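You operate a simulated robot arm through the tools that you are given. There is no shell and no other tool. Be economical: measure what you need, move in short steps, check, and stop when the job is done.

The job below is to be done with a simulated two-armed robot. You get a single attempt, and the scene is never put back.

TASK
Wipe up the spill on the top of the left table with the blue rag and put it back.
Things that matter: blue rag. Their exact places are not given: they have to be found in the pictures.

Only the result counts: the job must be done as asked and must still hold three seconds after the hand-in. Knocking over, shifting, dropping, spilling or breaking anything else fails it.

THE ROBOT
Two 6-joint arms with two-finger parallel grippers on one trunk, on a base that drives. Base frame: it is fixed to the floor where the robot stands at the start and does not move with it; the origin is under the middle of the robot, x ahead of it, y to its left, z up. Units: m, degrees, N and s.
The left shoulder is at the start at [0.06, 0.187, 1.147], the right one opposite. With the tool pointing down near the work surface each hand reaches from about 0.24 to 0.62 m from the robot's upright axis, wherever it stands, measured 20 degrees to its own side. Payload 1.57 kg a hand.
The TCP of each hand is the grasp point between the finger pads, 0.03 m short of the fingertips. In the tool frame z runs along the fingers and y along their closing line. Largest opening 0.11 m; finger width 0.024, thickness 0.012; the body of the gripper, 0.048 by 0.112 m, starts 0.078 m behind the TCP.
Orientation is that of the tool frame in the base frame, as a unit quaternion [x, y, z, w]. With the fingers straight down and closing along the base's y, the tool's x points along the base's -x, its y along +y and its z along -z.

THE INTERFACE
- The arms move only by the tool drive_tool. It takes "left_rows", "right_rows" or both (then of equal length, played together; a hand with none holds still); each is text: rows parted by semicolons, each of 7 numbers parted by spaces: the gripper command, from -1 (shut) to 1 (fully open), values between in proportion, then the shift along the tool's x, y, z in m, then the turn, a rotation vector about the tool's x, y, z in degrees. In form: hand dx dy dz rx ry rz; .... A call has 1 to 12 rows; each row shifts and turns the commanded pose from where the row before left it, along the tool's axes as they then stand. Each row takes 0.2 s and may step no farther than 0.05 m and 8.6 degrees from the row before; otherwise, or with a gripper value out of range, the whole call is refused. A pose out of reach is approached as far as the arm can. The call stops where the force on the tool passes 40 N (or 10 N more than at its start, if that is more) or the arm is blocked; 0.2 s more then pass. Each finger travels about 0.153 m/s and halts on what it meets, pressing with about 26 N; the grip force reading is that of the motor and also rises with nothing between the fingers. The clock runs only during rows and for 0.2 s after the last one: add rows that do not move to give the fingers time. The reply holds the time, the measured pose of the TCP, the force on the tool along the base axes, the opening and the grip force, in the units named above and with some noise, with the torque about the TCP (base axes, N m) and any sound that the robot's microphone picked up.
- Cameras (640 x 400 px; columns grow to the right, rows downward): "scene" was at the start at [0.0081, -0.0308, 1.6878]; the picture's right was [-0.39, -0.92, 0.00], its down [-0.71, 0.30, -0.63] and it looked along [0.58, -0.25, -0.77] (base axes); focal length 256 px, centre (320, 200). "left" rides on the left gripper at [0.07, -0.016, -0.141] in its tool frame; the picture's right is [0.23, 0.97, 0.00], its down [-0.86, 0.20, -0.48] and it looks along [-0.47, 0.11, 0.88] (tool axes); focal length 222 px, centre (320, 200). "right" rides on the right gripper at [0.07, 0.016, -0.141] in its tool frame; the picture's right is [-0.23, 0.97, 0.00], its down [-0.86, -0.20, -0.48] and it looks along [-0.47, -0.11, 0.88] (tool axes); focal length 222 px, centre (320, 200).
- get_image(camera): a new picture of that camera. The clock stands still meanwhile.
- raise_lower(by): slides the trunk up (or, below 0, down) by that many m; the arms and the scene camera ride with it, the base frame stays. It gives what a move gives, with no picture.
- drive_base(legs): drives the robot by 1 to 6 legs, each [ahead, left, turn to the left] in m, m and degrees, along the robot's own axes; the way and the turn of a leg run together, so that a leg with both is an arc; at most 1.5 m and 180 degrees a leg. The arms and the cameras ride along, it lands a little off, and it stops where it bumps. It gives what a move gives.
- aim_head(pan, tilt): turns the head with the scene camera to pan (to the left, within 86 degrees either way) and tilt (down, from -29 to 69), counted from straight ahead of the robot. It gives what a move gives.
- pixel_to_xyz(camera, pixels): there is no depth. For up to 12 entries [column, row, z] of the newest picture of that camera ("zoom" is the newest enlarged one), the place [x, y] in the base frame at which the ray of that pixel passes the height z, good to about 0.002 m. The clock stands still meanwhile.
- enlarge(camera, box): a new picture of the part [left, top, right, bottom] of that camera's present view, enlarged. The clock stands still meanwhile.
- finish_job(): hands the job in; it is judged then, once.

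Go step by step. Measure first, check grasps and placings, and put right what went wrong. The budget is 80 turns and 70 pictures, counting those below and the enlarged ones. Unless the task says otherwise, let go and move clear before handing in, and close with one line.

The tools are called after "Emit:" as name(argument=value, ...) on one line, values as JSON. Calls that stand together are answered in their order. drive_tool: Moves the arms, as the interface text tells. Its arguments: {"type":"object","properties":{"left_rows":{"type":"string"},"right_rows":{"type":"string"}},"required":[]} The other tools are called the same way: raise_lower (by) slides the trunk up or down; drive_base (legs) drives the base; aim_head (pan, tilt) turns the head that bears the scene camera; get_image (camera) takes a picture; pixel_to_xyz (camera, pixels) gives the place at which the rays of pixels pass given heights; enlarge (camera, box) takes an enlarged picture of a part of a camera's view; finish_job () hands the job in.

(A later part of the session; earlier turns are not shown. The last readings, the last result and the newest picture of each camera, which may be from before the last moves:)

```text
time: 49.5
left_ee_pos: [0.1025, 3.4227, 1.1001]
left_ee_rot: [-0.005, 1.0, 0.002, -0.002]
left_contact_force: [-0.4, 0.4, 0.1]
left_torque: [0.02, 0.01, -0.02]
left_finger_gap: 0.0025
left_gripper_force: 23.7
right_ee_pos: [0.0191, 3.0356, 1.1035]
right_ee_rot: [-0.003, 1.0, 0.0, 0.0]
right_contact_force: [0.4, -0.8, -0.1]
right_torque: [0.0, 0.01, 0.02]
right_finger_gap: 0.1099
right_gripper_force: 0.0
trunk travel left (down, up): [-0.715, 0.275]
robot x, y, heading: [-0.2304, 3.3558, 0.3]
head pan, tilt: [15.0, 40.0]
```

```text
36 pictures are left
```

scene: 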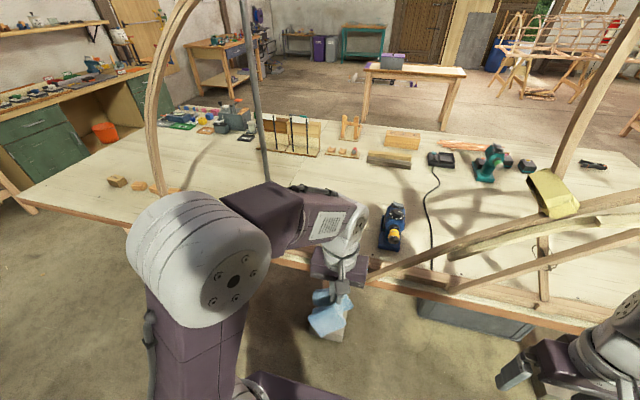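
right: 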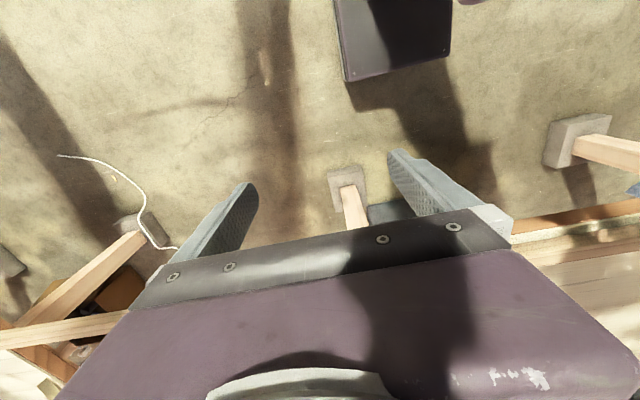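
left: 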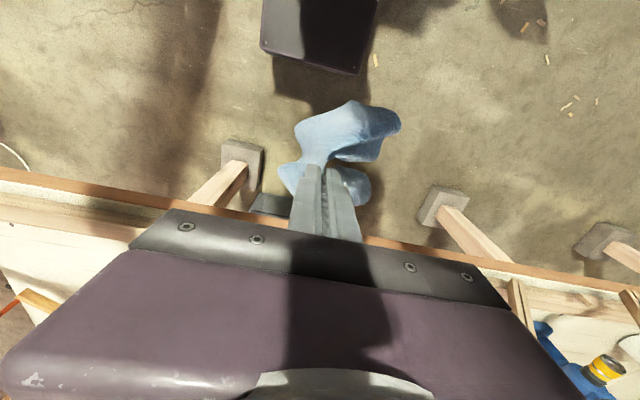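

Still no spill on this bench. I'll check the small table at the back (410,75) and the rest of the bench with enlargements.

Emit:
enlarge(camera="scene", box=[340, 40, 500, 140])

Emit:
enlarge(camera="scene", box=[340, 110, 640, 300])

Emit:
enlarge(camera="scene", box=[10, 90, 330, 290])

```text
4.00 times, centred on (420, 90) of scene
```

zoom: 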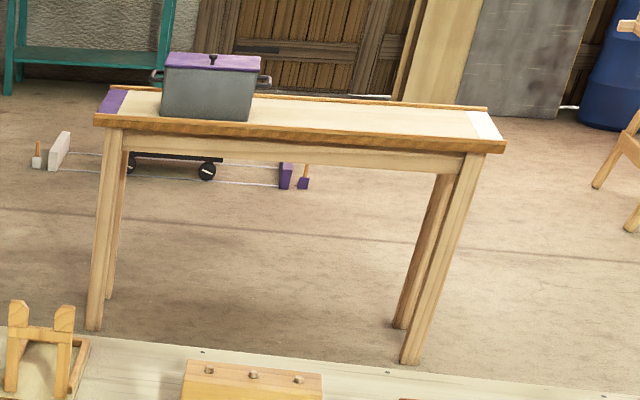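

```text
2.11 times, centred on (490, 205) of scene
```

zoom: 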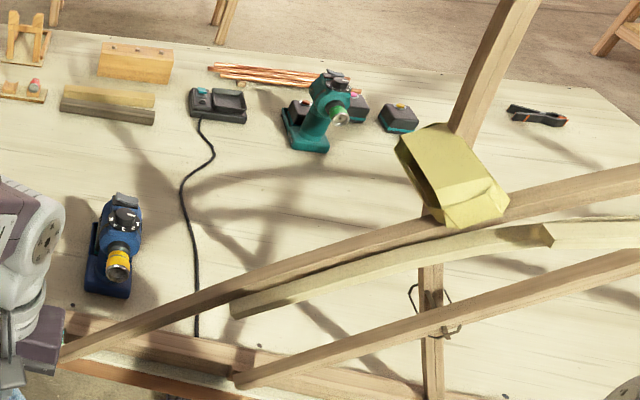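

```text
2.00 times, centred on (170, 190) of scene
```

zoom: 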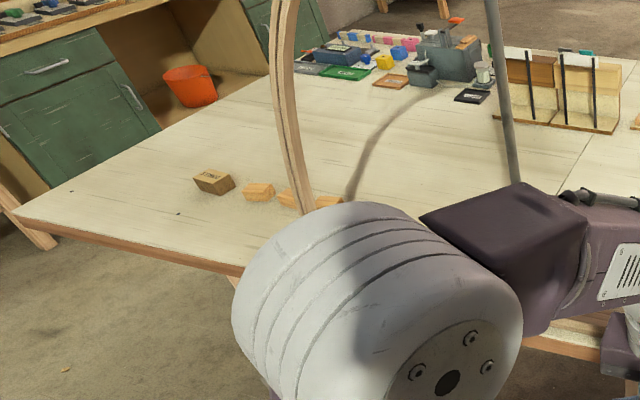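

The bench is only partly seen, with arms and ribs covering some places. I'll enlarge the strip to the right, then drive further left to view the part behind the left arm.

Emit:
aim_head(pan=-30, tilt=40)

Emit:
enlarge(camera="scene", box=[200, 110, 460, 272])

Emit:
drive_base(legs=[[0, 0.6, 0]])

Emit:
get_image(camera="scene")

```text
time: 50.6
left_ee_pos: [0.1029, 3.4234, 1.1011]
left_ee_rot: [-0.004, 1.0, 0.001, -0.003]
left_contact_force: [-0.1, -0.2, -0.4]
left_torque: [-0.01, -0.01, 0.05]
left_finger_gap: 0.0024
left_gripper_force: 24.3
right_ee_pos: [0.0182, 3.0369, 1.1037]
right_ee_rot: [-0.003, 1.0, 0.0, 0.0]
right_contact_force: [0.7, -0.3, 0.7]
right_torque: [0.0, 0.02, 0.01]
right_finger_gap: 0.1099
right_gripper_force: 0.0
trunk travel left (down, up): [-0.715, 0.275]
robot x, y, heading: [-0.2319, 3.3513, 0.5]
head pan, tilt: [-30.0, 40.0]
```

```text
2.46 times, centred on (330, 191) of scene
```

zoom: 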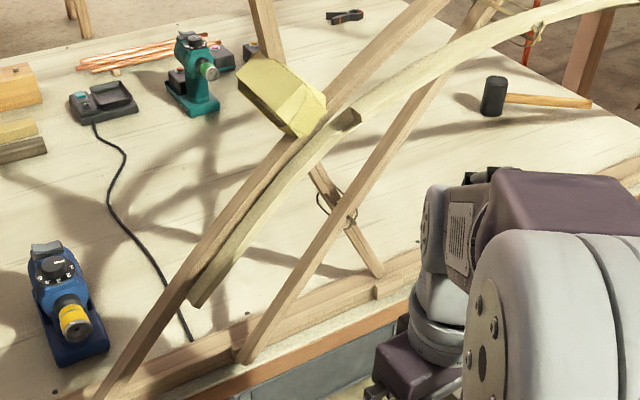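

```text
time: 54.0
left_ee_pos: [0.1002, 4.0274, 1.1012]
left_ee_rot: [-0.001, 1.0, 0.001, -0.003]
left_contact_force: [-0.2, -0.4, 0.9]
left_torque: [0.0, 0.0, 0.02]
left_finger_gap: 0.0023
left_gripper_force: 24.6
right_ee_pos: [0.0147, 3.6394, 1.1035]
right_ee_rot: [-0.002, 1.0, 0.0, 0.0]
right_contact_force: [-1.2, -0.2, -0.1]
right_torque: [0.02, 0.04, 0.01]
right_finger_gap: 0.11
right_gripper_force: 0.1
trunk travel left (down, up): [-0.715, 0.275]
robot x, y, heading: [-0.2316, 3.9602, 0.1]
head pan, tilt: [-30.0, 40.0]
```

```text
31 pictures are left
```

scene: 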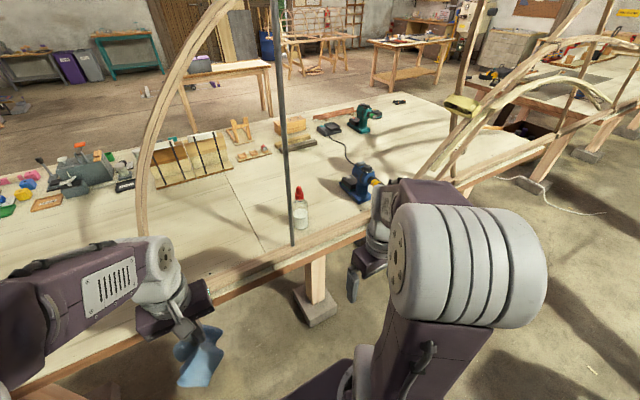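

Still nothing certain. I'll enlarge the middle of the bench from this angle and look at the far left end.

Emit:
enlarge(camera="scene", box=[220, 80, 460, 230])

Emit:
aim_head(pan=12, tilt=42)

Emit:
get_image(camera="scene")

```text
2.67 times, centred on (340, 155) of scene
```

zoom: 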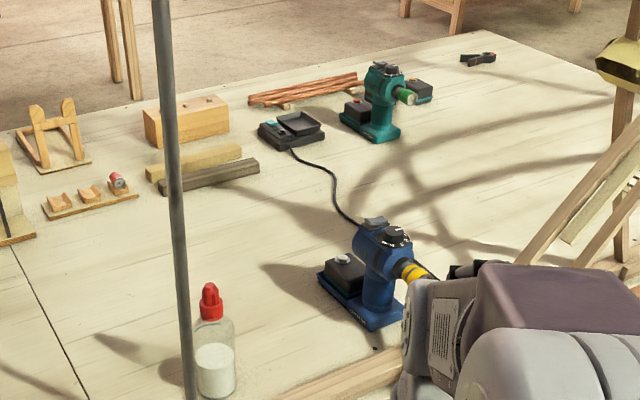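

```text
time: 55.1
left_ee_pos: [0.0997, 4.0267, 1.0999]
left_ee_rot: [-0.001, 1.0, 0.002, -0.003]
left_contact_force: [-0.1, -1.0, -0.3]
left_torque: [0.0, -0.02, 0.02]
left_finger_gap: 0.0024
left_gripper_force: 23.9
right_ee_pos: [0.0146, 3.64, 1.1036]
right_ee_rot: [-0.001, 1.0, 0.0, 0.0]
right_contact_force: [-0.1, -0.2, 0.0]
right_torque: [0.03, 0.0, -0.01]
right_finger_gap: 0.11
right_gripper_force: 0.0
trunk travel left (down, up): [-0.715, 0.275]
robot x, y, heading: [-0.2308, 3.9625, 0.3]
head pan, tilt: [12.0, 42.0]
```

```text
29 pictures are left
```

scene: 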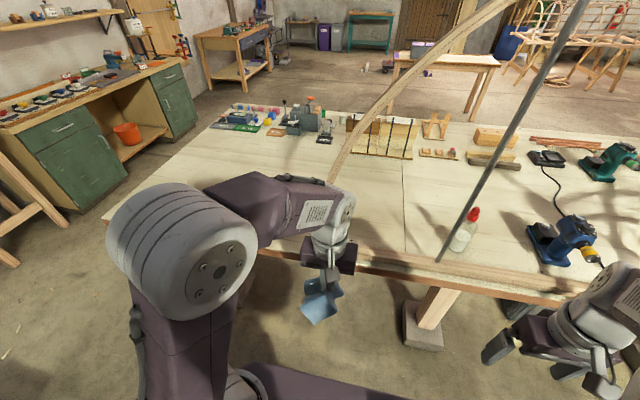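

The bench looks clean from here as well. The small table at the back (445,65) might be the one; I'll zoom in on it and measure the gap at the bench's left end.

Emit:
enlarge(camera="scene", box=[380, 30, 508, 110])

Emit:
pixel_to_xyz(camera="scene", pixels=[[470, 118, 0], [396, 90, 0], [105, 220, 0.88], [235, 105, 0.88], [85, 212, 0], [195, 138, 0], [15, 265, 0], [275, 85, 0], [210, 97, 0]])

```text
5.00 times, centred on (444, 70) of scene
```

zoom: 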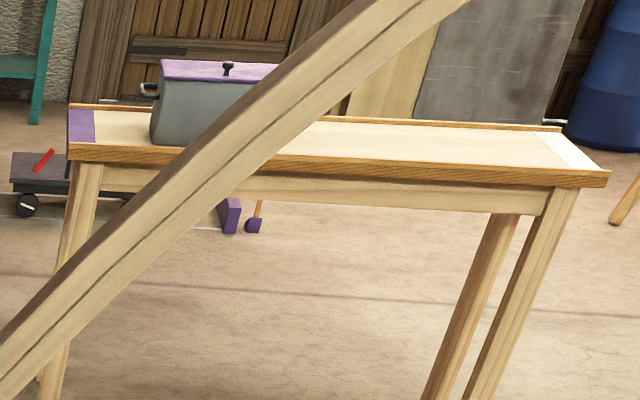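

```text
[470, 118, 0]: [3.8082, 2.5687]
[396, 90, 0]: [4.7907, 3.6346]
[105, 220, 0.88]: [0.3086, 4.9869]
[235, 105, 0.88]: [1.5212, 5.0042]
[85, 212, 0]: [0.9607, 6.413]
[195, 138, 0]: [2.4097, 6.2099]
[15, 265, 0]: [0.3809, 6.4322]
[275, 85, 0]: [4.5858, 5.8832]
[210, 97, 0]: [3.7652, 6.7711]
```

The small back table is a clean game table. One thing doesn't fit: at y≈2.57 there was a dark rounded blob at about (370,215) near the hammer, which I took for a robot shadow, but here no such shadow appears at the same relative place. I'll drive back to check it.

Emit:
drive_base(legs=[[0, -1.5, 0]])

Emit:
aim_head(pan=-5, tilt=48)

Emit:
get_image(camera="scene")

Emit:
enlarge(camera="scene", box=[280, 90, 520, 240])

```text
time: 62.6
left_ee_pos: [0.1127, 2.5162, 1.1001]
left_ee_rot: [-0.009, 1.0, 0.001, -0.003]
left_contact_force: [-0.2, -0.6, -0.5]
left_torque: [0.02, 0.02, 0.01]
left_finger_gap: 0.0023
left_gripper_force: 24.0
right_ee_pos: [0.0318, 2.1282, 1.1031]
right_ee_rot: [-0.008, 1.0, 0.0, 0.0]
right_contact_force: [-0.3, -0.4, 1.3]
right_torque: [-0.01, 0.0, -0.01]
right_finger_gap: 0.1098
right_gripper_force: 0.0
trunk travel left (down, up): [-0.715, 0.275]
robot x, y, heading: [-0.2202, 2.4456, 1.0]
head pan, tilt: [12.0, 42.0]
```

```text
time: 63.4
left_ee_pos: [0.1141, 2.5168, 1.1005]
left_ee_rot: [-0.009, 1.0, 0.001, -0.003]
left_contact_force: [0.4, 0.5, 0.2]
left_torque: [0.0, -0.01, -0.02]
left_finger_gap: 0.0024
left_gripper_force: 24.2
right_ee_pos: [0.0328, 2.1275, 1.1043]
right_ee_rot: [-0.008, 1.0, 0.0, 0.0]
right_contact_force: [-0.4, -0.2, -0.1]
right_torque: [-0.03, -0.01, -0.01]
right_finger_gap: 0.1099
right_gripper_force: 0.1
trunk travel left (down, up): [-0.715, 0.275]
robot x, y, heading: [-0.2211, 2.4449, 1.0]
head pan, tilt: [-5.0, 48.0]
```

```text
27 pictures are left
```

scene: 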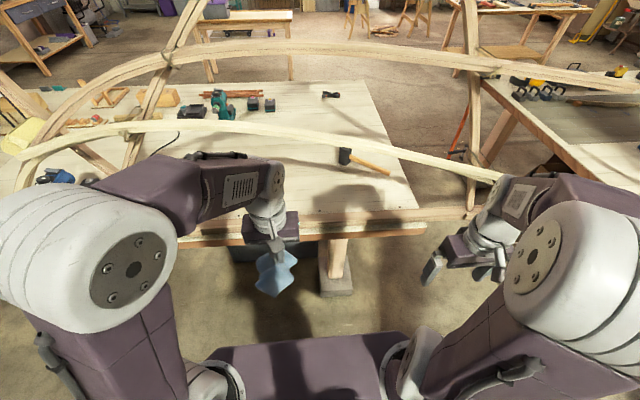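

```text
2.67 times, centred on (400, 165) of scene
```

zoom: 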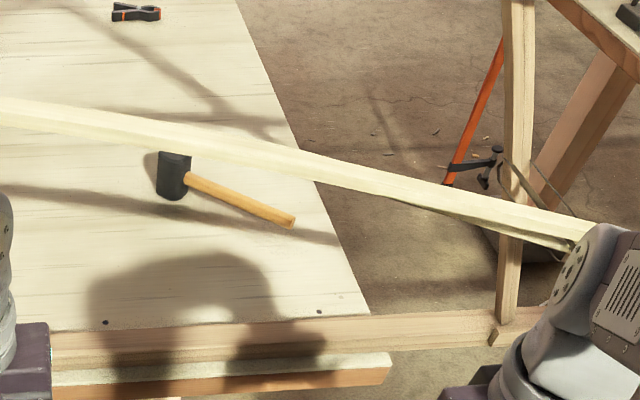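

The blob moved with the robot, so it is a shadow. Next I'll check the near table from this side: its left part was hidden by the left arm at the start.

Emit:
drive_base(legs=[[0, -1.3, -1]])

Emit:
aim_head(pan=-12, tilt=45)

Emit:
get_image(camera="scene")

```text
time: 69.8
left_ee_pos: [0.1088, 1.2333, 1.1008]
left_ee_rot: [0.012, 1.0, 0.001, -0.002]
left_contact_force: [-0.3, -0.7, 0.5]
left_torque: [-0.01, 0.0, 0.0]
left_finger_gap: 0.0022
left_gripper_force: 24.2
right_ee_pos: [0.0129, 0.8479, 1.1051]
right_ee_rot: [0.013, 1.0, -0.001, 0.0]
right_contact_force: [-0.2, 0.3, 0.3]
right_torque: [0.01, 0.02, 0.0]
right_finger_gap: 0.1099
right_gripper_force: 0.1
trunk travel left (down, up): [-0.715, 0.275]
robot x, y, heading: [-0.2251, 1.1741, -1.6]
head pan, tilt: [-5.0, 48.0]
```

```text
time: 70.5
left_ee_pos: [0.1096, 1.2335, 1.0994]
left_ee_rot: [0.012, 1.0, 0.001, -0.003]
left_contact_force: [-0.6, 0.4, -0.3]
left_torque: [-0.02, -0.01, -0.02]
left_finger_gap: 0.0025
left_gripper_force: 24.1
right_ee_pos: [0.0126, 0.8487, 1.1033]
right_ee_rot: [0.014, 1.0, 0.001, 0.0]
right_contact_force: [-0.4, 0.3, -0.1]
right_torque: [0.0, 0.03, 0.01]
right_finger_gap: 0.1102
right_gripper_force: 0.2
trunk travel left (down, up): [-0.715, 0.275]
robot x, y, heading: [-0.2256, 1.1753, -1.2]
head pan, tilt: [-12.0, 45.0]
```

```text
25 pictures are left
```

scene: 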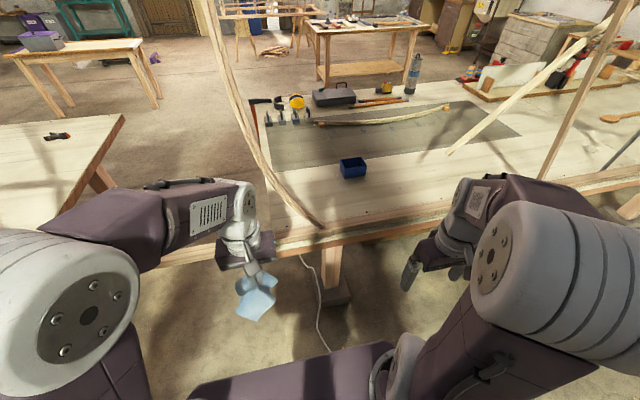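

The near table's left half is in view and no obvious spill shows. I'll enlarge this part together with the tool table behind it, to catch a faint film.

Emit:
enlarge(camera="scene", box=[240, 0, 500, 162])

Emit:
aim_head(pan=-12, tilt=25)

Emit:
enlarge(camera="scene", box=[0, 60, 480, 200])

```text
2.46 times, centred on (370, 81) of scene
```

zoom: 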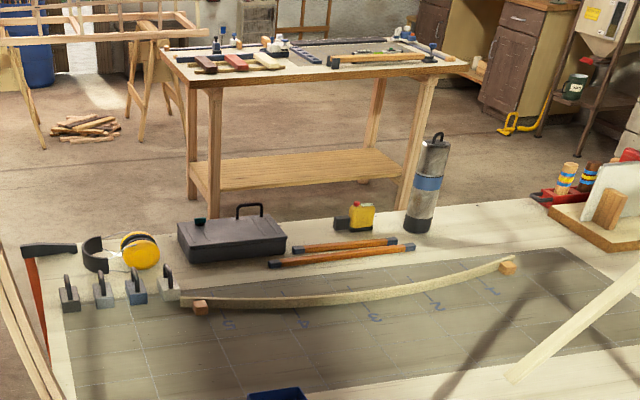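

```text
time: 71.3
left_ee_pos: [0.1089, 1.2328, 1.0999]
left_ee_rot: [0.012, 1.0, 0.002, -0.003]
left_contact_force: [-0.4, -0.5, 0.1]
left_torque: [0.01, -0.04, -0.02]
left_finger_gap: 0.0022
left_gripper_force: 23.6
right_ee_pos: [0.0122, 0.849, 1.1028]
right_ee_rot: [0.014, 1.0, 0.0, 0.0]
right_contact_force: [0.2, -0.1, 0.0]
right_torque: [0.02, 0.01, 0.05]
right_finger_gap: 0.11
right_gripper_force: 0.0
trunk travel left (down, up): [-0.715, 0.275]
robot x, y, heading: [-0.2244, 1.1775, -1.4]
head pan, tilt: [-12.0, 25.0]
```

```text
1.33 times, centred on (240, 130) of scene
```

zoom: 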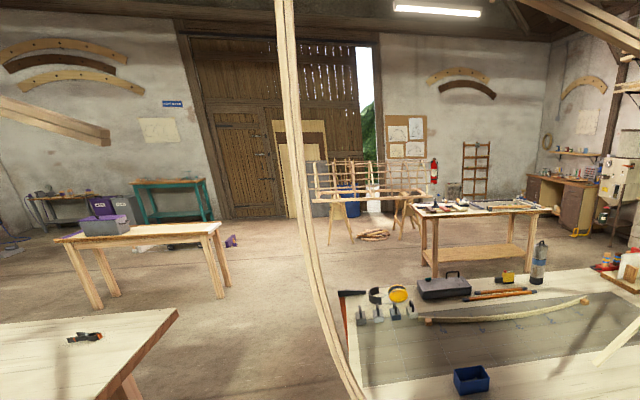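

Both the near table and the tables behind look free of a spill. One area of the left bench was always covered by the arms (x 0.4–0.7, y 2.5–3.0), so I'll swing the left hand outward to clear the view and go back there.

Emit:
drive_tool(left_rows="-1 0.02 0.04 0 0 0 0; -1 0.02 0.045 0 0 0 0; -1 0.02 0.045 0 0 0 0; -1 0 0.045 0 0 0 0; -1 0 0.045 0 0 0 0; -1 0 0.045 0 0 0 0; -1 0 0 0 0 0 0")

Emit:
drive_base(legs=[[0, 1.5, 1.3]])

Emit:
aim_head(pan=0, tilt=50)

Emit:
get_image(camera="scene")

```text
time: 72.9
left_ee_pos: [0.0595, 1.4998, 1.0976]
left_ee_rot: [0.012, 1.0, 0.001, -0.003]
left_contact_force: [-0.1, -0.4, 0.2]
left_torque: [-0.01, -0.01, -0.02]
left_finger_gap: 0.0026
left_gripper_force: 24.2
right_ee_pos: [0.0117, 0.8482, 1.1033]
right_ee_rot: [0.012, 1.0, 0.0, 0.0]
right_contact_force: [0.3, -0.1, -0.3]
right_torque: [0.02, 0.02, -0.01]
right_finger_gap: 0.11
right_gripper_force: 0.0
trunk travel left (down, up): [-0.715, 0.275]
robot x, y, heading: [-0.2265, 1.177, -1.2]
head pan, tilt: [-12.0, 25.0]
```

```text
time: 80.2
left_ee_pos: [0.066, 2.9705, 1.0993]
left_ee_rot: [-0.003, 1.0, 0.001, -0.003]
left_contact_force: [0.8, -0.4, -0.7]
left_torque: [0.03, 0.02, 0.04]
left_finger_gap: 0.0026
left_gripper_force: 23.7
right_ee_pos: [0.0378, 2.3187, 1.1032]
right_ee_rot: [-0.003, 1.0, 0.0, 0.0]
right_contact_force: [0.9, 0.4, 0.1]
right_torque: [0.03, 0.02, -0.04]
right_finger_gap: 0.1102
right_gripper_force: 0.1
trunk travel left (down, up): [-0.715, 0.275]
robot x, y, heading: [-0.213, 2.6396, 0.3]
head pan, tilt: [-12.0, 25.0]
```

```text
time: 81.1
left_ee_pos: [0.0662, 2.9712, 1.0972]
left_ee_rot: [-0.002, 1.0, 0.001, -0.003]
left_contact_force: [0.2, 0.0, -0.1]
left_torque: [0.01, -0.03, 0.0]
left_finger_gap: 0.0026
left_gripper_force: 23.6
right_ee_pos: [0.0382, 2.3174, 1.1035]
right_ee_rot: [-0.002, 1.0, 0.001, 0.0]
right_contact_force: [-0.7, -0.1, -0.3]
right_torque: [-0.01, -0.03, -0.01]
right_finger_gap: 0.1102
right_gripper_force: 0.0
trunk travel left (down, up): [-0.715, 0.275]
robot x, y, heading: [-0.2067, 2.6372, 0.5]
head pan, tilt: [0.0, 50.0]
```

```text
22 pictures are left
```

scene: 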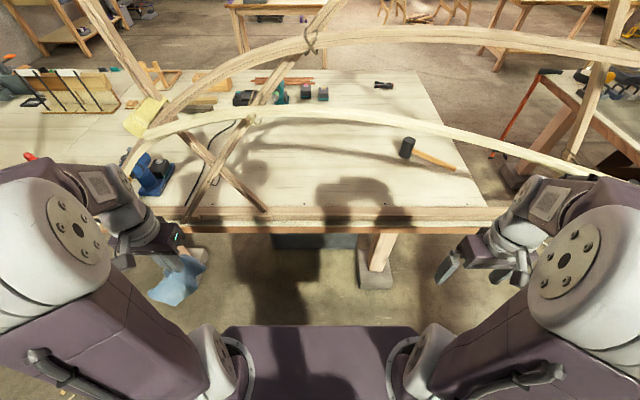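

This area is now fully in view and clean. I'll go on to the far-left end with the clear view and inspect the coloured items at the back corner.

Emit:
drive_base(legs=[[0, 1.5, 0], [0, 0.3, 0]])

Emit:
aim_head(pan=0, tilt=42)

Emit:
get_image(camera="scene")

Emit:
enlarge(camera="scene", box=[190, 80, 430, 230])

```text
time: 90.1
left_ee_pos: [0.1199, 4.7367, 1.099]
left_ee_rot: [0.018, 1.0, 0.002, -0.002]
left_contact_force: [-0.2, -0.6, -1.2]
left_torque: [0.01, 0.01, 0.02]
left_finger_gap: 0.0024
left_gripper_force: 24.0
right_ee_pos: [0.0649, 4.0847, 1.1032]
right_ee_rot: [0.019, 1.0, 0.0, 0.0]
right_contact_force: [-1.0, -0.1, 0.1]
right_torque: [0.03, -0.02, 0.0]
right_finger_gap: 0.1101
right_gripper_force: 0.0
trunk travel left (down, up): [-0.715, 0.275]
robot x, y, heading: [-0.1709, 4.4144, -2.2]
head pan, tilt: [0.0, 50.0]
```

```text
time: 90.8
left_ee_pos: [0.1191, 4.7379, 1.0982]
left_ee_rot: [0.018, 1.0, 0.001, -0.002]
left_contact_force: [0.7, -0.2, -0.4]
left_torque: [0.0, -0.02, 0.01]
left_finger_gap: 0.0024
left_gripper_force: 24.0
right_ee_pos: [0.0658, 4.0875, 1.1041]
right_ee_rot: [0.018, 1.0, -0.001, 0.0]
right_contact_force: [0.8, 0.4, 0.7]
right_torque: [0.03, -0.01, -0.01]
right_finger_gap: 0.11
right_gripper_force: 0.0
trunk travel left (down, up): [-0.715, 0.275]
robot x, y, heading: [-0.1731, 4.4163, -1.7]
head pan, tilt: [0.0, 42.0]
```

```text
21 pictures are left
```

scene: 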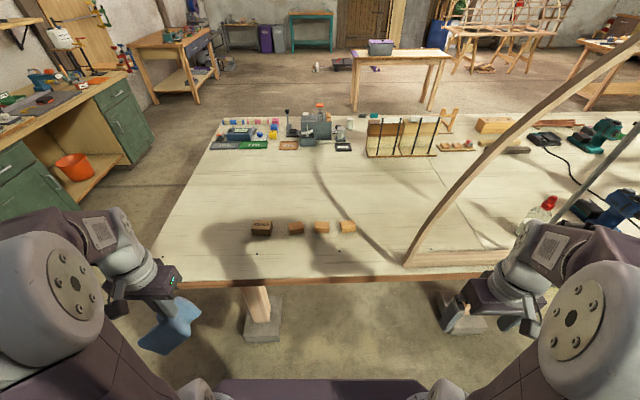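

```text
2.67 times, centred on (310, 155) of scene
```

zoom: 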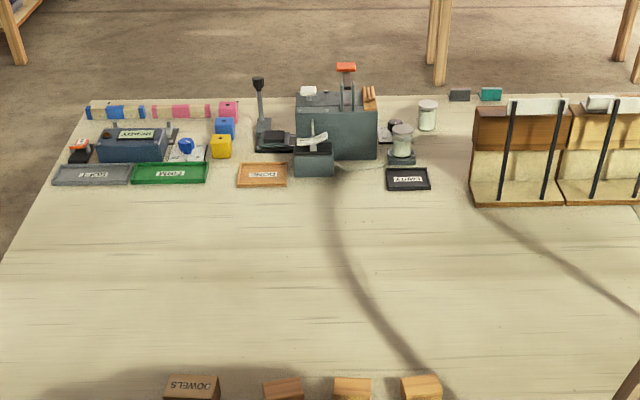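

The left bench is clean everywhere. Since enlargements show real detail, I'll raise the trunk for a steeper view and zoom on the small left table at the back (345–455, 40–65), which stands to the left of the tool table.

Emit:
raise_lower(by=0.26)

Emit:
enlarge(camera="scene", box=[340, 35, 460, 110])

```text
time: 93.4
left_ee_pos: [0.1198, 4.7377, 1.3591]
left_ee_rot: [0.017, 1.0, 0.002, -0.002]
left_contact_force: [-0.3, -0.5, 0.0]
left_torque: [0.03, 0.0, -0.02]
left_finger_gap: 0.0023
left_gripper_force: 23.7
right_ee_pos: [0.0663, 4.0858, 1.3637]
right_ee_rot: [0.018, 1.0, -0.001, -0.001]
right_contact_force: [-0.6, -0.1, -0.6]
right_torque: [0.0, -0.01, 0.03]
right_finger_gap: 0.1102
right_gripper_force: 0.1
trunk travel left (down, up): [-0.975, 0.015]
robot x, y, heading: [-0.1726, 4.4152, -2.3]
head pan, tilt: [0.0, 42.0]
```

```text
5.33 times, centred on (400, 72) of scene
```

zoom: 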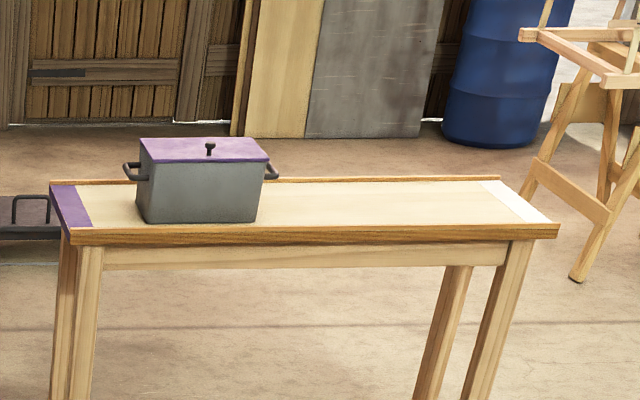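

That table is clean too. I haven't looked behind the robot yet, so I'll turn the head fully to both sides.

Emit:
aim_head(pan=86, tilt=20)

Emit:
get_image(camera="scene")

Emit:
aim_head(pan=-86, tilt=20)

Emit:
get_image(camera="scene")

```text
time: 95.0
left_ee_pos: [0.1197, 4.738, 1.3577]
left_ee_rot: [0.017, 1.0, 0.002, -0.003]
left_contact_force: [0.4, 0.1, 0.7]
left_torque: [0.02, 0.01, 0.01]
left_finger_gap: 0.0022
left_gripper_force: 24.2
right_ee_pos: [0.0654, 4.086, 1.3632]
right_ee_rot: [0.018, 1.0, 0.0, -0.001]
right_contact_force: [0.3, -0.5, 0.2]
right_torque: [-0.03, 0.01, 0.01]
right_finger_gap: 0.1097
right_gripper_force: 0.1
trunk travel left (down, up): [-0.975, 0.015]
robot x, y, heading: [-0.1713, 4.418, -1.9]
head pan, tilt: [85.9, 20.0]
```

```text
18 pictures are left
```

scene: 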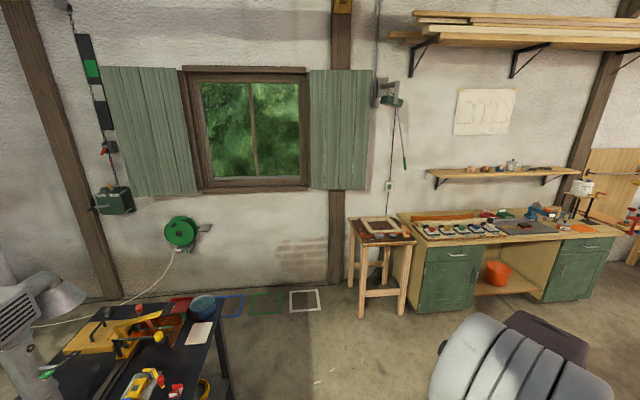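

```text
time: 97.6
left_ee_pos: [0.1198, 4.7364, 1.3588]
left_ee_rot: [0.018, 1.0, 0.002, -0.003]
left_contact_force: [0.9, 0.3, -0.7]
left_torque: [0.01, 0.0, -0.01]
left_finger_gap: 0.0025
left_gripper_force: 23.7
right_ee_pos: [0.065, 4.0872, 1.3641]
right_ee_rot: [0.018, 1.0, 0.0, 0.0]
right_contact_force: [-1.2, -0.3, 0.0]
right_torque: [-0.03, -0.01, 0.0]
right_finger_gap: 0.1098
right_gripper_force: 0.1
trunk travel left (down, up): [-0.975, 0.015]
robot x, y, heading: [-0.1688, 4.4218, -1.9]
head pan, tilt: [-85.9, 20.0]
```

```text
17 pictures are left
```

scene: 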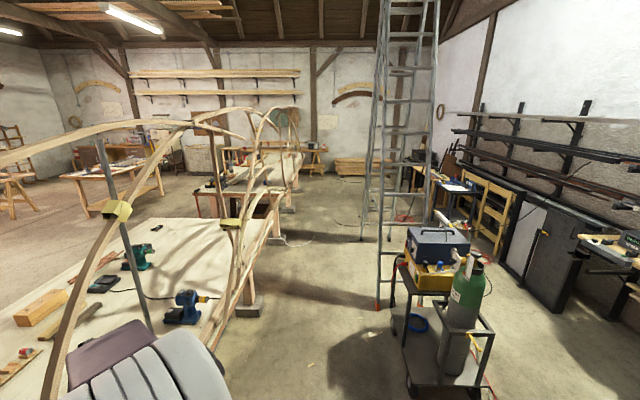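

There's nothing clear there either. A faint, nearly colourless spill may have escaped me, so I'll scan the bench once more from the raised view with the arms out of the way, at y≈3.6 and y≈2.7.

Emit:
drive_base(legs=[[-0.04, -0.8, 2]])

Emit:
aim_head(pan=0, tilt=50)

Emit:
enlarge(camera="scene", box=[110, 30, 494, 270])

Emit:
drive_base(legs=[[0, -0.8, 0]])

Emit:
enlarge(camera="scene", box=[110, 30, 494, 270])

```text
time: 101.9
left_ee_pos: [0.0517, 3.9392, 1.3579]
left_ee_rot: [0.014, 1.0, 0.001, -0.003]
left_contact_force: [-0.2, -0.2, -0.9]
left_torque: [-0.03, 0.03, 0.01]
left_finger_gap: 0.002
left_gripper_force: 23.8
right_ee_pos: [0.0021, 3.2888, 1.3643]
right_ee_rot: [0.015, 1.0, -0.001, 0.0]
right_contact_force: [-0.1, -0.1, 0.6]
right_torque: [-0.02, -0.01, -0.01]
right_finger_gap: 0.1103
right_gripper_force: 0.0
trunk travel left (down, up): [-0.975, 0.015]
robot x, y, heading: [-0.2365, 3.6206, -1.8]
head pan, tilt: [-85.9, 20.0]
```

```text
time: 103.5
left_ee_pos: [0.0514, 3.9379, 1.3576]
left_ee_rot: [0.014, 1.0, 0.002, -0.003]
left_contact_force: [0.1, 0.4, 0.5]
left_torque: [0.04, 0.03, -0.02]
left_finger_gap: 0.0023
left_gripper_force: 24.2
right_ee_pos: [0.001, 3.2861, 1.3638]
right_ee_rot: [0.015, 1.0, 0.0, 0.0]
right_contact_force: [-0.6, 0.5, -0.5]
right_torque: [0.0, 0.03, -0.01]
right_finger_gap: 0.1102
right_gripper_force: 0.0
trunk travel left (down, up): [-0.975, 0.015]
robot x, y, heading: [-0.235, 3.6152, -1.7]
head pan, tilt: [0.0, 50.0]
```

```text
1.67 times, centred on (302, 150) of scene
```

zoom: 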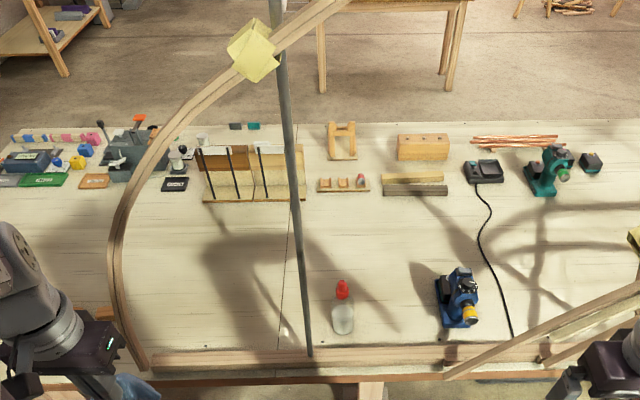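

```text
time: 107.9
left_ee_pos: [0.027, 3.1279, 1.3578]
left_ee_rot: [0.016, 1.0, 0.001, -0.002]
left_contact_force: [0.4, -0.7, -0.2]
left_torque: [-0.03, 0.0, 0.02]
left_finger_gap: 0.0024
left_gripper_force: 23.7
right_ee_pos: [-0.0265, 2.4783, 1.3649]
right_ee_rot: [0.017, 1.0, -0.001, 0.001]
right_contact_force: [0.2, 0.3, 0.5]
right_torque: [-0.01, -0.02, 0.01]
right_finger_gap: 0.1099
right_gripper_force: 0.0
trunk travel left (down, up): [-0.975, 0.015]
robot x, y, heading: [-0.2612, 2.8057, -2.2]
head pan, tilt: [0.0, 50.0]
```

```text
1.67 times, centred on (302, 150) of scene
```

zoom: 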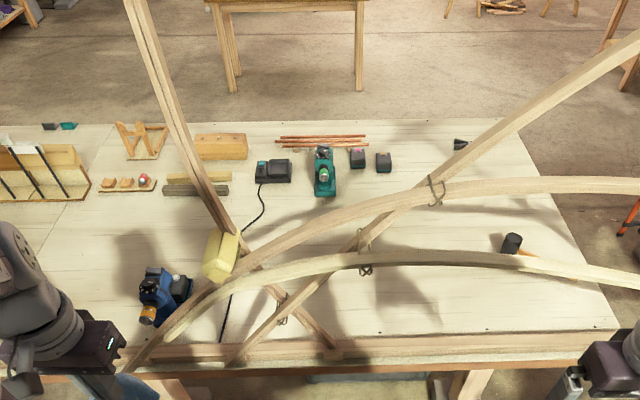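

The only oddity is a small bright glint near (283,330) in the first enlargement, just left of the bottle: it could be a clear liquid. I'll go back and zoom in strongly there.

Emit:
drive_base(legs=[[0.03, 0.85, 2]])

Emit:
enlarge(camera="scene", box=[200, 130, 360, 230])

```text
time: 112.4
left_ee_pos: [0.0722, 3.9751, 1.3594]
left_ee_rot: [0.009, 1.0, 0.002, -0.003]
left_contact_force: [0.6, 0.8, -0.4]
left_torque: [-0.01, -0.01, 0.02]
left_finger_gap: 0.0022
left_gripper_force: 23.9
right_ee_pos: [0.0317, 3.3219, 1.3637]
right_ee_rot: [0.009, 1.0, 0.0, 0.0]
right_contact_force: [0.4, 0.0, -0.4]
right_torque: [0.0, 0.02, 0.03]
right_finger_gap: 0.1101
right_gripper_force: 0.1
trunk travel left (down, up): [-0.975, 0.015]
robot x, y, heading: [-0.208, 3.65, -1.1]
head pan, tilt: [0.0, 50.0]
```

```text
4.00 times, centred on (280, 180) of scene
```

zoom: 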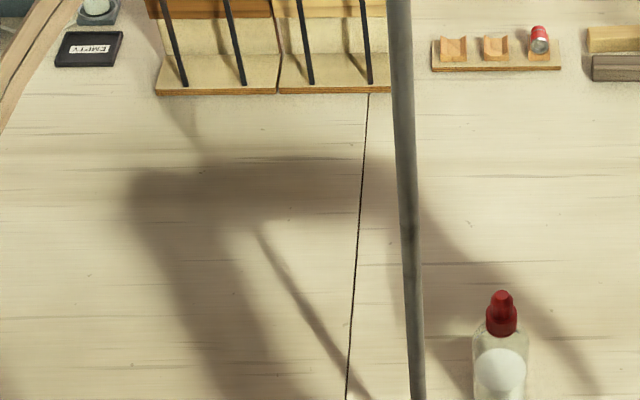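

That was only a lit patch of wood. The left bench really has no spill, so I'll scan the near table thoroughly with the raised camera and the arms apart; it may be the one meant.

Emit:
drive_base(legs=[[0, -1.5, 1], [0, -1.45, 0]])

Emit:
get_image(camera="scene")

```text
time: 126.6
left_ee_pos: [0.045, 1.0356, 1.3578]
left_ee_rot: [-0.003, 1.0, 0.0, -0.003]
left_contact_force: [0.7, 0.2, -0.6]
left_torque: [-0.01, 0.02, -0.02]
left_finger_gap: 0.0022
left_gripper_force: 23.8
right_ee_pos: [0.0145, 0.3817, 1.3632]
right_ee_rot: [-0.002, 1.0, 0.0, 0.0]
right_contact_force: [-0.3, 0.4, -0.7]
right_torque: [0.0, 0.03, -0.01]
right_finger_gap: 0.1097
right_gripper_force: 0.0
trunk travel left (down, up): [-0.975, 0.015]
robot x, y, heading: [-0.2324, 0.6991, 0.2]
head pan, tilt: [0.0, 50.0]
```

```text
13 pictures are left
```

scene: 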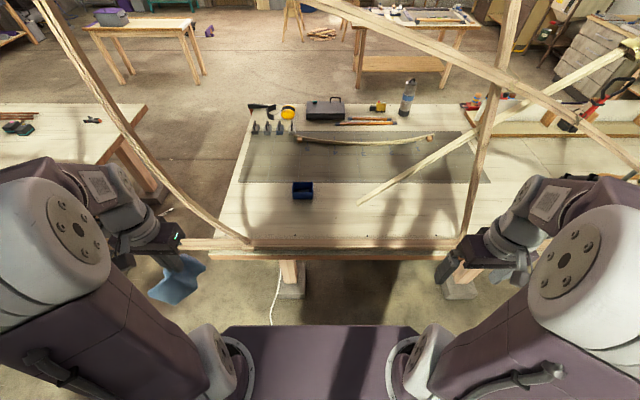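

The near table's left half is clean too. I'll zoom on the two tables at the back (left one near (150,25), tool table near (410,20)) from this angle.

Emit:
aim_head(pan=0, tilt=35)

Emit:
enlarge(camera="scene", box=[330, 60, 490, 160])

Emit:
enlarge(camera="scene", box=[70, 60, 230, 160])

```text
time: 127.3
left_ee_pos: [0.0444, 1.0353, 1.358]
left_ee_rot: [-0.002, 1.0, 0.0, -0.002]
left_contact_force: [0.6, -0.7, 0.8]
left_torque: [0.02, -0.01, 0.0]
left_finger_gap: 0.0023
left_gripper_force: 24.1
right_ee_pos: [0.0145, 0.3802, 1.3653]
right_ee_rot: [-0.002, 1.0, -0.001, 0.001]
right_contact_force: [-0.7, -0.3, 0.8]
right_torque: [0.01, 0.02, 0.0]
right_finger_gap: 0.11
right_gripper_force: 0.0
trunk travel left (down, up): [-0.975, 0.015]
robot x, y, heading: [-0.2309, 0.7058, 0.4]
head pan, tilt: [0.0, 35.0]
```

```text
4.00 times, centred on (410, 110) of scene
```

zoom: 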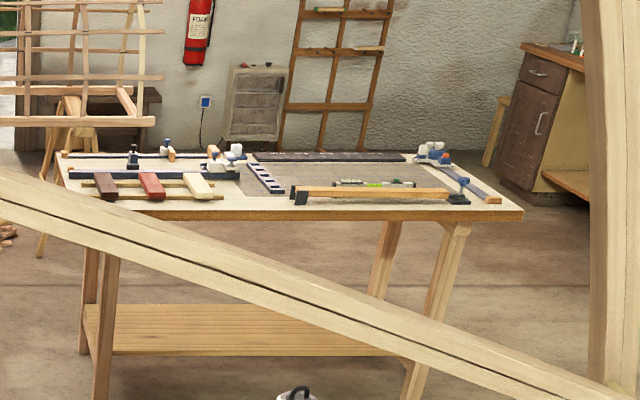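

```text
4.00 times, centred on (150, 110) of scene
```

zoom: 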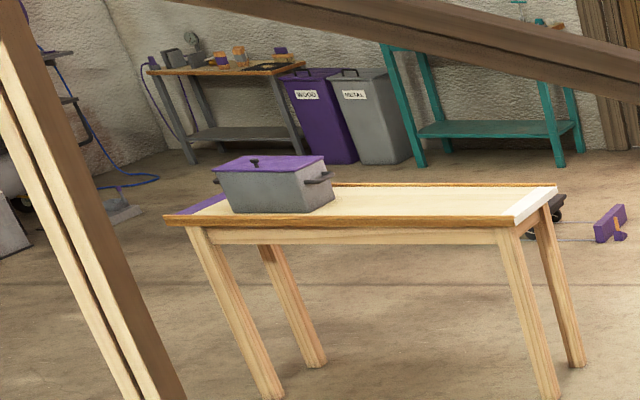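

Both back tables are free of a spill. I'll check the right half of the near table with the same raised, open view.

Emit:
drive_base(legs=[[0, -1.2, 0]])

Emit:
aim_head(pan=-5, tilt=48)

Emit:
get_image(camera="scene")

```text
time: 133.6
left_ee_pos: [0.0599, -0.189, 1.3579]
left_ee_rot: [-0.025, 1.0, 0.001, -0.003]
left_contact_force: [0.6, 0.8, 0.4]
left_torque: [-0.02, 0.03, -0.01]
left_finger_gap: 0.0022
left_gripper_force: 23.7
right_ee_pos: [0.0612, -0.8413, 1.3626]
right_ee_rot: [-0.024, 1.0, -0.001, 0.0]
right_contact_force: [0.6, 0.3, -0.4]
right_torque: [0.01, 0.02, 0.0]
right_finger_gap: 0.1099
right_gripper_force: 0.2
trunk travel left (down, up): [-0.975, 0.015]
robot x, y, heading: [-0.1982, -0.5321, 2.7]
head pan, tilt: [0.0, 35.0]
```

```text
time: 134.3
left_ee_pos: [0.0602, -0.1889, 1.3589]
left_ee_rot: [-0.024, 1.0, 0.001, -0.002]
left_contact_force: [0.4, -0.1, 0.2]
left_torque: [0.02, -0.02, -0.02]
left_finger_gap: 0.0022
left_gripper_force: 23.6
right_ee_pos: [0.061, -0.8436, 1.3638]
right_ee_rot: [-0.024, 1.0, -0.001, -0.001]
right_contact_force: [-0.5, -0.2, 0.9]
right_torque: [0.0, 0.03, -0.02]
right_finger_gap: 0.1102
right_gripper_force: 0.0
trunk travel left (down, up): [-0.975, 0.015]
robot x, y, heading: [-0.2015, -0.5334, 2.6]
head pan, tilt: [-5.0, 48.0]
```

```text
10 pictures are left
```

scene: 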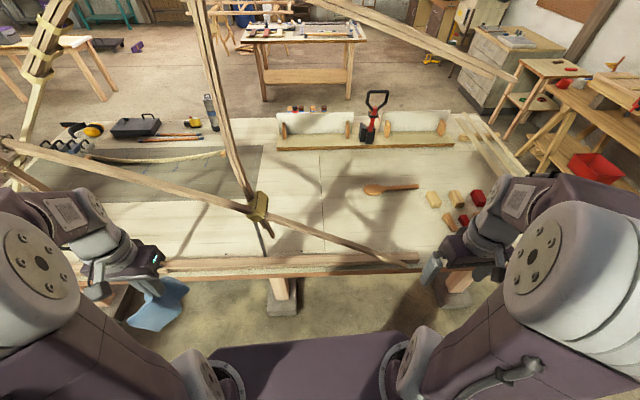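

This half shows a spoon, blocks and shadows but no spill. I haven't seen the back half of the room yet, so I'll back up a little, turn left 90° and look that way.

Emit:
drive_base(legs=[[-0.2, 0, 0], [0, 0, 90]])

Emit:
aim_head(pan=75, tilt=22)

Emit:
get_image(camera="scene")

```text
time: 139.8
left_ee_pos: [-0.7442, -0.2806, 1.3581]
left_ee_rot: [0.724, -0.69, 0.001, 0.002]
left_contact_force: [0.0, -0.2, -0.2]
left_torque: [0.01, 0.01, 0.01]
left_finger_gap: 0.0025
left_gripper_force: 24.2
right_ee_pos: [-0.0888, -0.2806, 1.3637]
right_ee_rot: [0.723, -0.69, 0.0, 0.0]
right_contact_force: [0.0, 1.0, 0.1]
right_torque: [0.0, -0.03, -0.01]
right_finger_gap: 0.1099
right_gripper_force: 0.0
trunk travel left (down, up): [-0.975, 0.015]
robot x, y, heading: [-0.4027, -0.5418, 92.6]
head pan, tilt: [-5.0, 48.0]
```

```text
time: 141.3
left_ee_pos: [-0.7436, -0.2798, 1.3583]
left_ee_rot: [0.724, -0.69, 0.0, 0.003]
left_contact_force: [0.5, 0.0, -0.7]
left_torque: [-0.02, 0.01, -0.02]
left_finger_gap: 0.0023
left_gripper_force: 24.0
right_ee_pos: [-0.0899, -0.2803, 1.3646]
right_ee_rot: [0.723, -0.691, 0.001, 0.0]
right_contact_force: [0.0, -0.5, -0.1]
right_torque: [-0.02, -0.01, -0.02]
right_finger_gap: 0.1101
right_gripper_force: 0.0
trunk travel left (down, up): [-0.975, 0.015]
robot x, y, heading: [-0.4013, -0.5405, 92.7]
head pan, tilt: [75.0, 22.0]
```

```text
9 pictures are left
```

scene: 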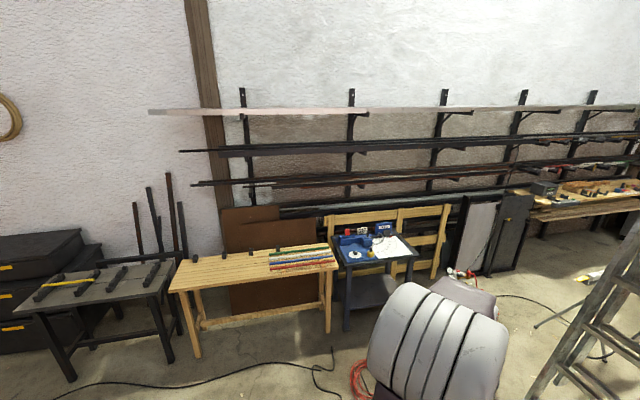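

Two small tables and a cart stand along the back wall: a dark one at (100,285) and a wooden one at (255,265). I'll enlarge their tops.

Emit:
enlarge(camera="scene", box=[10, 190, 346, 400])

```text
1.90 times, centred on (178, 295) of scene
```

zoom: 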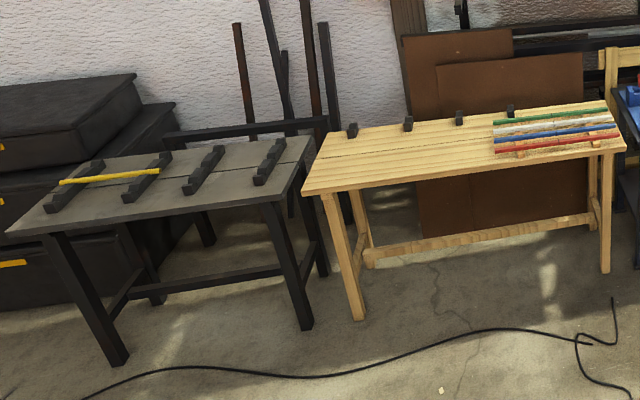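

Nothing there. Going back over the y≈3.62 enlargement, the whitish glint at (283,330) works out to about (0.50, 3.79), and my close-up crop ended just short of it, so it was never examined. I'll return there and check it properly.

Emit:
drive_base(legs=[[0, 0, -92.7], [0.18, 0, 0], [0, 1.5, 0]])

Emit:
drive_base(legs=[[0, 1.5, 0], [0, 1.2, 0]])

Emit:
aim_head(pan=10, tilt=52)

```text
time: 153.6
left_ee_pos: [-0.0382, 1.2824, 1.3577]
left_ee_rot: [-0.034, 0.999, 0.002, -0.002]
left_contact_force: [-0.3, 0.3, -0.2]
left_torque: [0.01, 0.02, 0.0]
left_finger_gap: 0.0026
left_gripper_force: 24.2
right_ee_pos: [-0.0247, 0.6278, 1.3641]
right_ee_rot: [-0.033, 0.999, 0.0, 0.0]
right_contact_force: [0.2, 0.3, 1.2]
right_torque: [0.01, 0.03, -0.01]
right_finger_gap: 0.11
right_gripper_force: 0.1
trunk travel left (down, up): [-0.975, 0.015]
robot x, y, heading: [-0.2902, 0.9326, 3.7]
head pan, tilt: [75.0, 22.0]
```

```text
time: 166.9
left_ee_pos: [-0.3929, 4.0444, 1.3578]
left_ee_rot: [-0.088, 0.996, 0.001, -0.003]
left_contact_force: [-0.4, 0.0, 0.7]
left_torque: [0.01, -0.02, 0.04]
left_finger_gap: 0.0024
left_gripper_force: 23.8
right_ee_pos: [-0.3087, 3.3964, 1.3641]
right_ee_rot: [-0.088, 0.996, 0.0, 0.0]
right_contact_force: [-0.2, 0.0, -0.3]
right_torque: [0.01, 0.0, -0.01]
right_finger_gap: 0.1099
right_gripper_force: 0.1
trunk travel left (down, up): [-0.975, 0.015]
robot x, y, heading: [-0.6073, 3.6712, 10.3]
head pan, tilt: [75.0, 22.0]
```

```text
time: 168.3
left_ee_pos: [-0.3929, 4.0443, 1.3587]
left_ee_rot: [-0.089, 0.996, 0.001, -0.002]
left_contact_force: [0.1, -0.4, 0.2]
left_torque: [0.03, 0.05, 0.03]
left_finger_gap: 0.0024
left_gripper_force: 23.6
right_ee_pos: [-0.3082, 3.3971, 1.3639]
right_ee_rot: [-0.088, 0.996, 0.001, 0.0]
right_contact_force: [0.0, 0.5, -0.4]
right_torque: [-0.05, -0.02, -0.03]
right_finger_gap: 0.1099
right_gripper_force: 0.0
trunk travel left (down, up): [-0.975, 0.015]
robot x, y, heading: [-0.6098, 3.6698, 10.1]
head pan, tilt: [10.0, 52.0]
```

The drive drifted (x=−0.61, heading 10°). I'll straighten and go forward to about x=−0.25.

Emit:
drive_base(legs=[[0, 0, -10], [0.36, 0.02, 0]])

Emit:
aim_head(pan=8, tilt=55)

Emit:
enlarge(camera="scene", box=[200, 90, 424, 230])

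```text
time: 171.3
left_ee_pos: [0.0385, 4.0206, 1.3602]
left_ee_rot: [0.0, 1.0, 0.001, -0.001]
left_contact_force: [0.0, -0.1, 0.1]
left_torque: [0.01, -0.08, 0.01]
left_finger_gap: 0.0021
left_gripper_force: 23.7
right_ee_pos: [0.007, 3.3697, 1.3645]
right_ee_rot: [0.0, 1.0, 0.0, 0.002]
right_contact_force: [-0.6, -0.4, 0.1]
right_torque: [-0.02, -0.04, 0.01]
right_finger_gap: 0.1098
right_gripper_force: 0.1
trunk travel left (down, up): [-0.975, 0.015]
robot x, y, heading: [-0.2369, 3.6949, 0.2]
head pan, tilt: [10.0, 52.0]
```

```text
time: 171.9
left_ee_pos: [0.0396, 4.0214, 1.3576]
left_ee_rot: [0.0, 1.0, 0.001, -0.002]
left_contact_force: [-0.7, 0.0, 0.3]
left_torque: [0.01, 0.0, 0.02]
left_finger_gap: 0.0027
left_gripper_force: 23.6
right_ee_pos: [0.0084, 3.3691, 1.3645]
right_ee_rot: [0.001, 1.0, -0.001, 0.001]
right_contact_force: [0.6, 0.6, 0.6]
right_torque: [0.01, -0.01, -0.06]
right_finger_gap: 0.1101
right_gripper_force: 0.0
trunk travel left (down, up): [-0.975, 0.015]
robot x, y, heading: [-0.237, 3.6929, 0.2]
head pan, tilt: [8.0, 55.0]
```

```text
2.86 times, centred on (312, 160) of scene
```

zoom: 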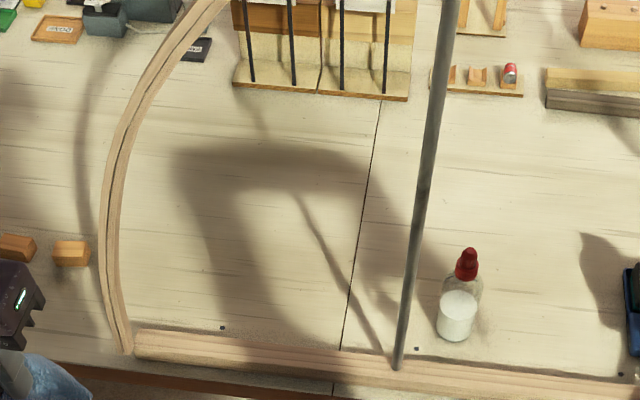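

The glint was only a lit patch again. I'll spend two more pictures on places not seen well yet: the teal and steel tables at the back wall, and the dark table and stool to the left.

Emit:
aim_head(pan=10, tilt=20)

Emit:
enlarge(camera="scene", box=[180, 90, 436, 250])

Emit:
aim_head(pan=86, tilt=30)

Emit:
enlarge(camera="scene", box=[20, 60, 500, 360])

```text
time: 173.0
left_ee_pos: [0.0412, 4.0216, 1.3578]
left_ee_rot: [0.001, 1.0, 0.001, -0.003]
left_contact_force: [0.3, -0.5, 0.2]
left_torque: [0.01, -0.03, 0.04]
left_finger_gap: 0.0024
left_gripper_force: 23.8
right_ee_pos: [0.011, 3.3699, 1.3638]
right_ee_rot: [0.001, 1.0, -0.002, 0.0]
right_contact_force: [0.5, -0.5, -0.3]
right_torque: [-0.01, 0.03, 0.04]
right_finger_gap: 0.1104
right_gripper_force: 0.1
trunk travel left (down, up): [-0.975, 0.015]
robot x, y, heading: [-0.2346, 3.6891, -0.3]
head pan, tilt: [10.0, 20.0]
```

```text
2.50 times, centred on (308, 170) of scene
```

zoom: 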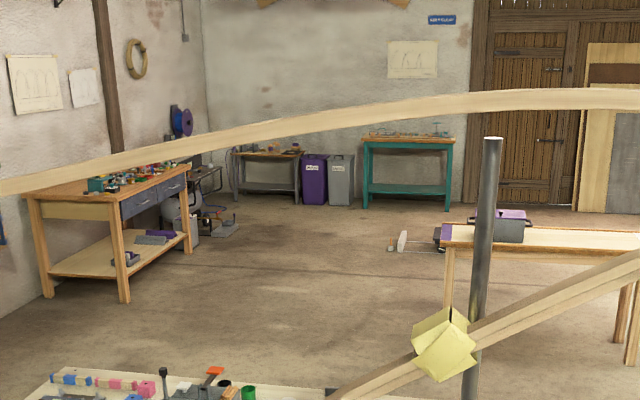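

```text
time: 174.4
left_ee_pos: [0.0422, 4.0213, 1.3577]
left_ee_rot: [0.0, 1.0, 0.001, -0.002]
left_contact_force: [-0.5, 0.5, 0.5]
left_torque: [0.0, 0.02, 0.02]
left_finger_gap: 0.0027
left_gripper_force: 24.0
right_ee_pos: [0.0101, 3.3695, 1.3636]
right_ee_rot: [0.001, 1.0, 0.0, 0.0]
right_contact_force: [0.7, -0.2, -0.6]
right_torque: [-0.05, 0.05, 0.02]
right_finger_gap: 0.1099
right_gripper_force: 0.1
trunk travel left (down, up): [-0.975, 0.015]
robot x, y, heading: [-0.2336, 3.6904, 0.0]
head pan, tilt: [85.9, 30.0]
```

```text
1.33 times, centred on (260, 210) of scene
```

zoom: 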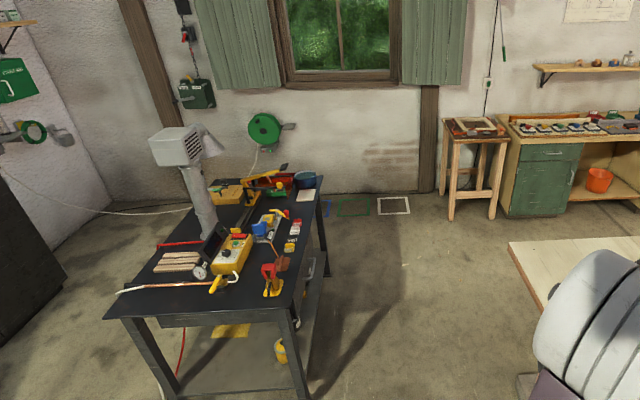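

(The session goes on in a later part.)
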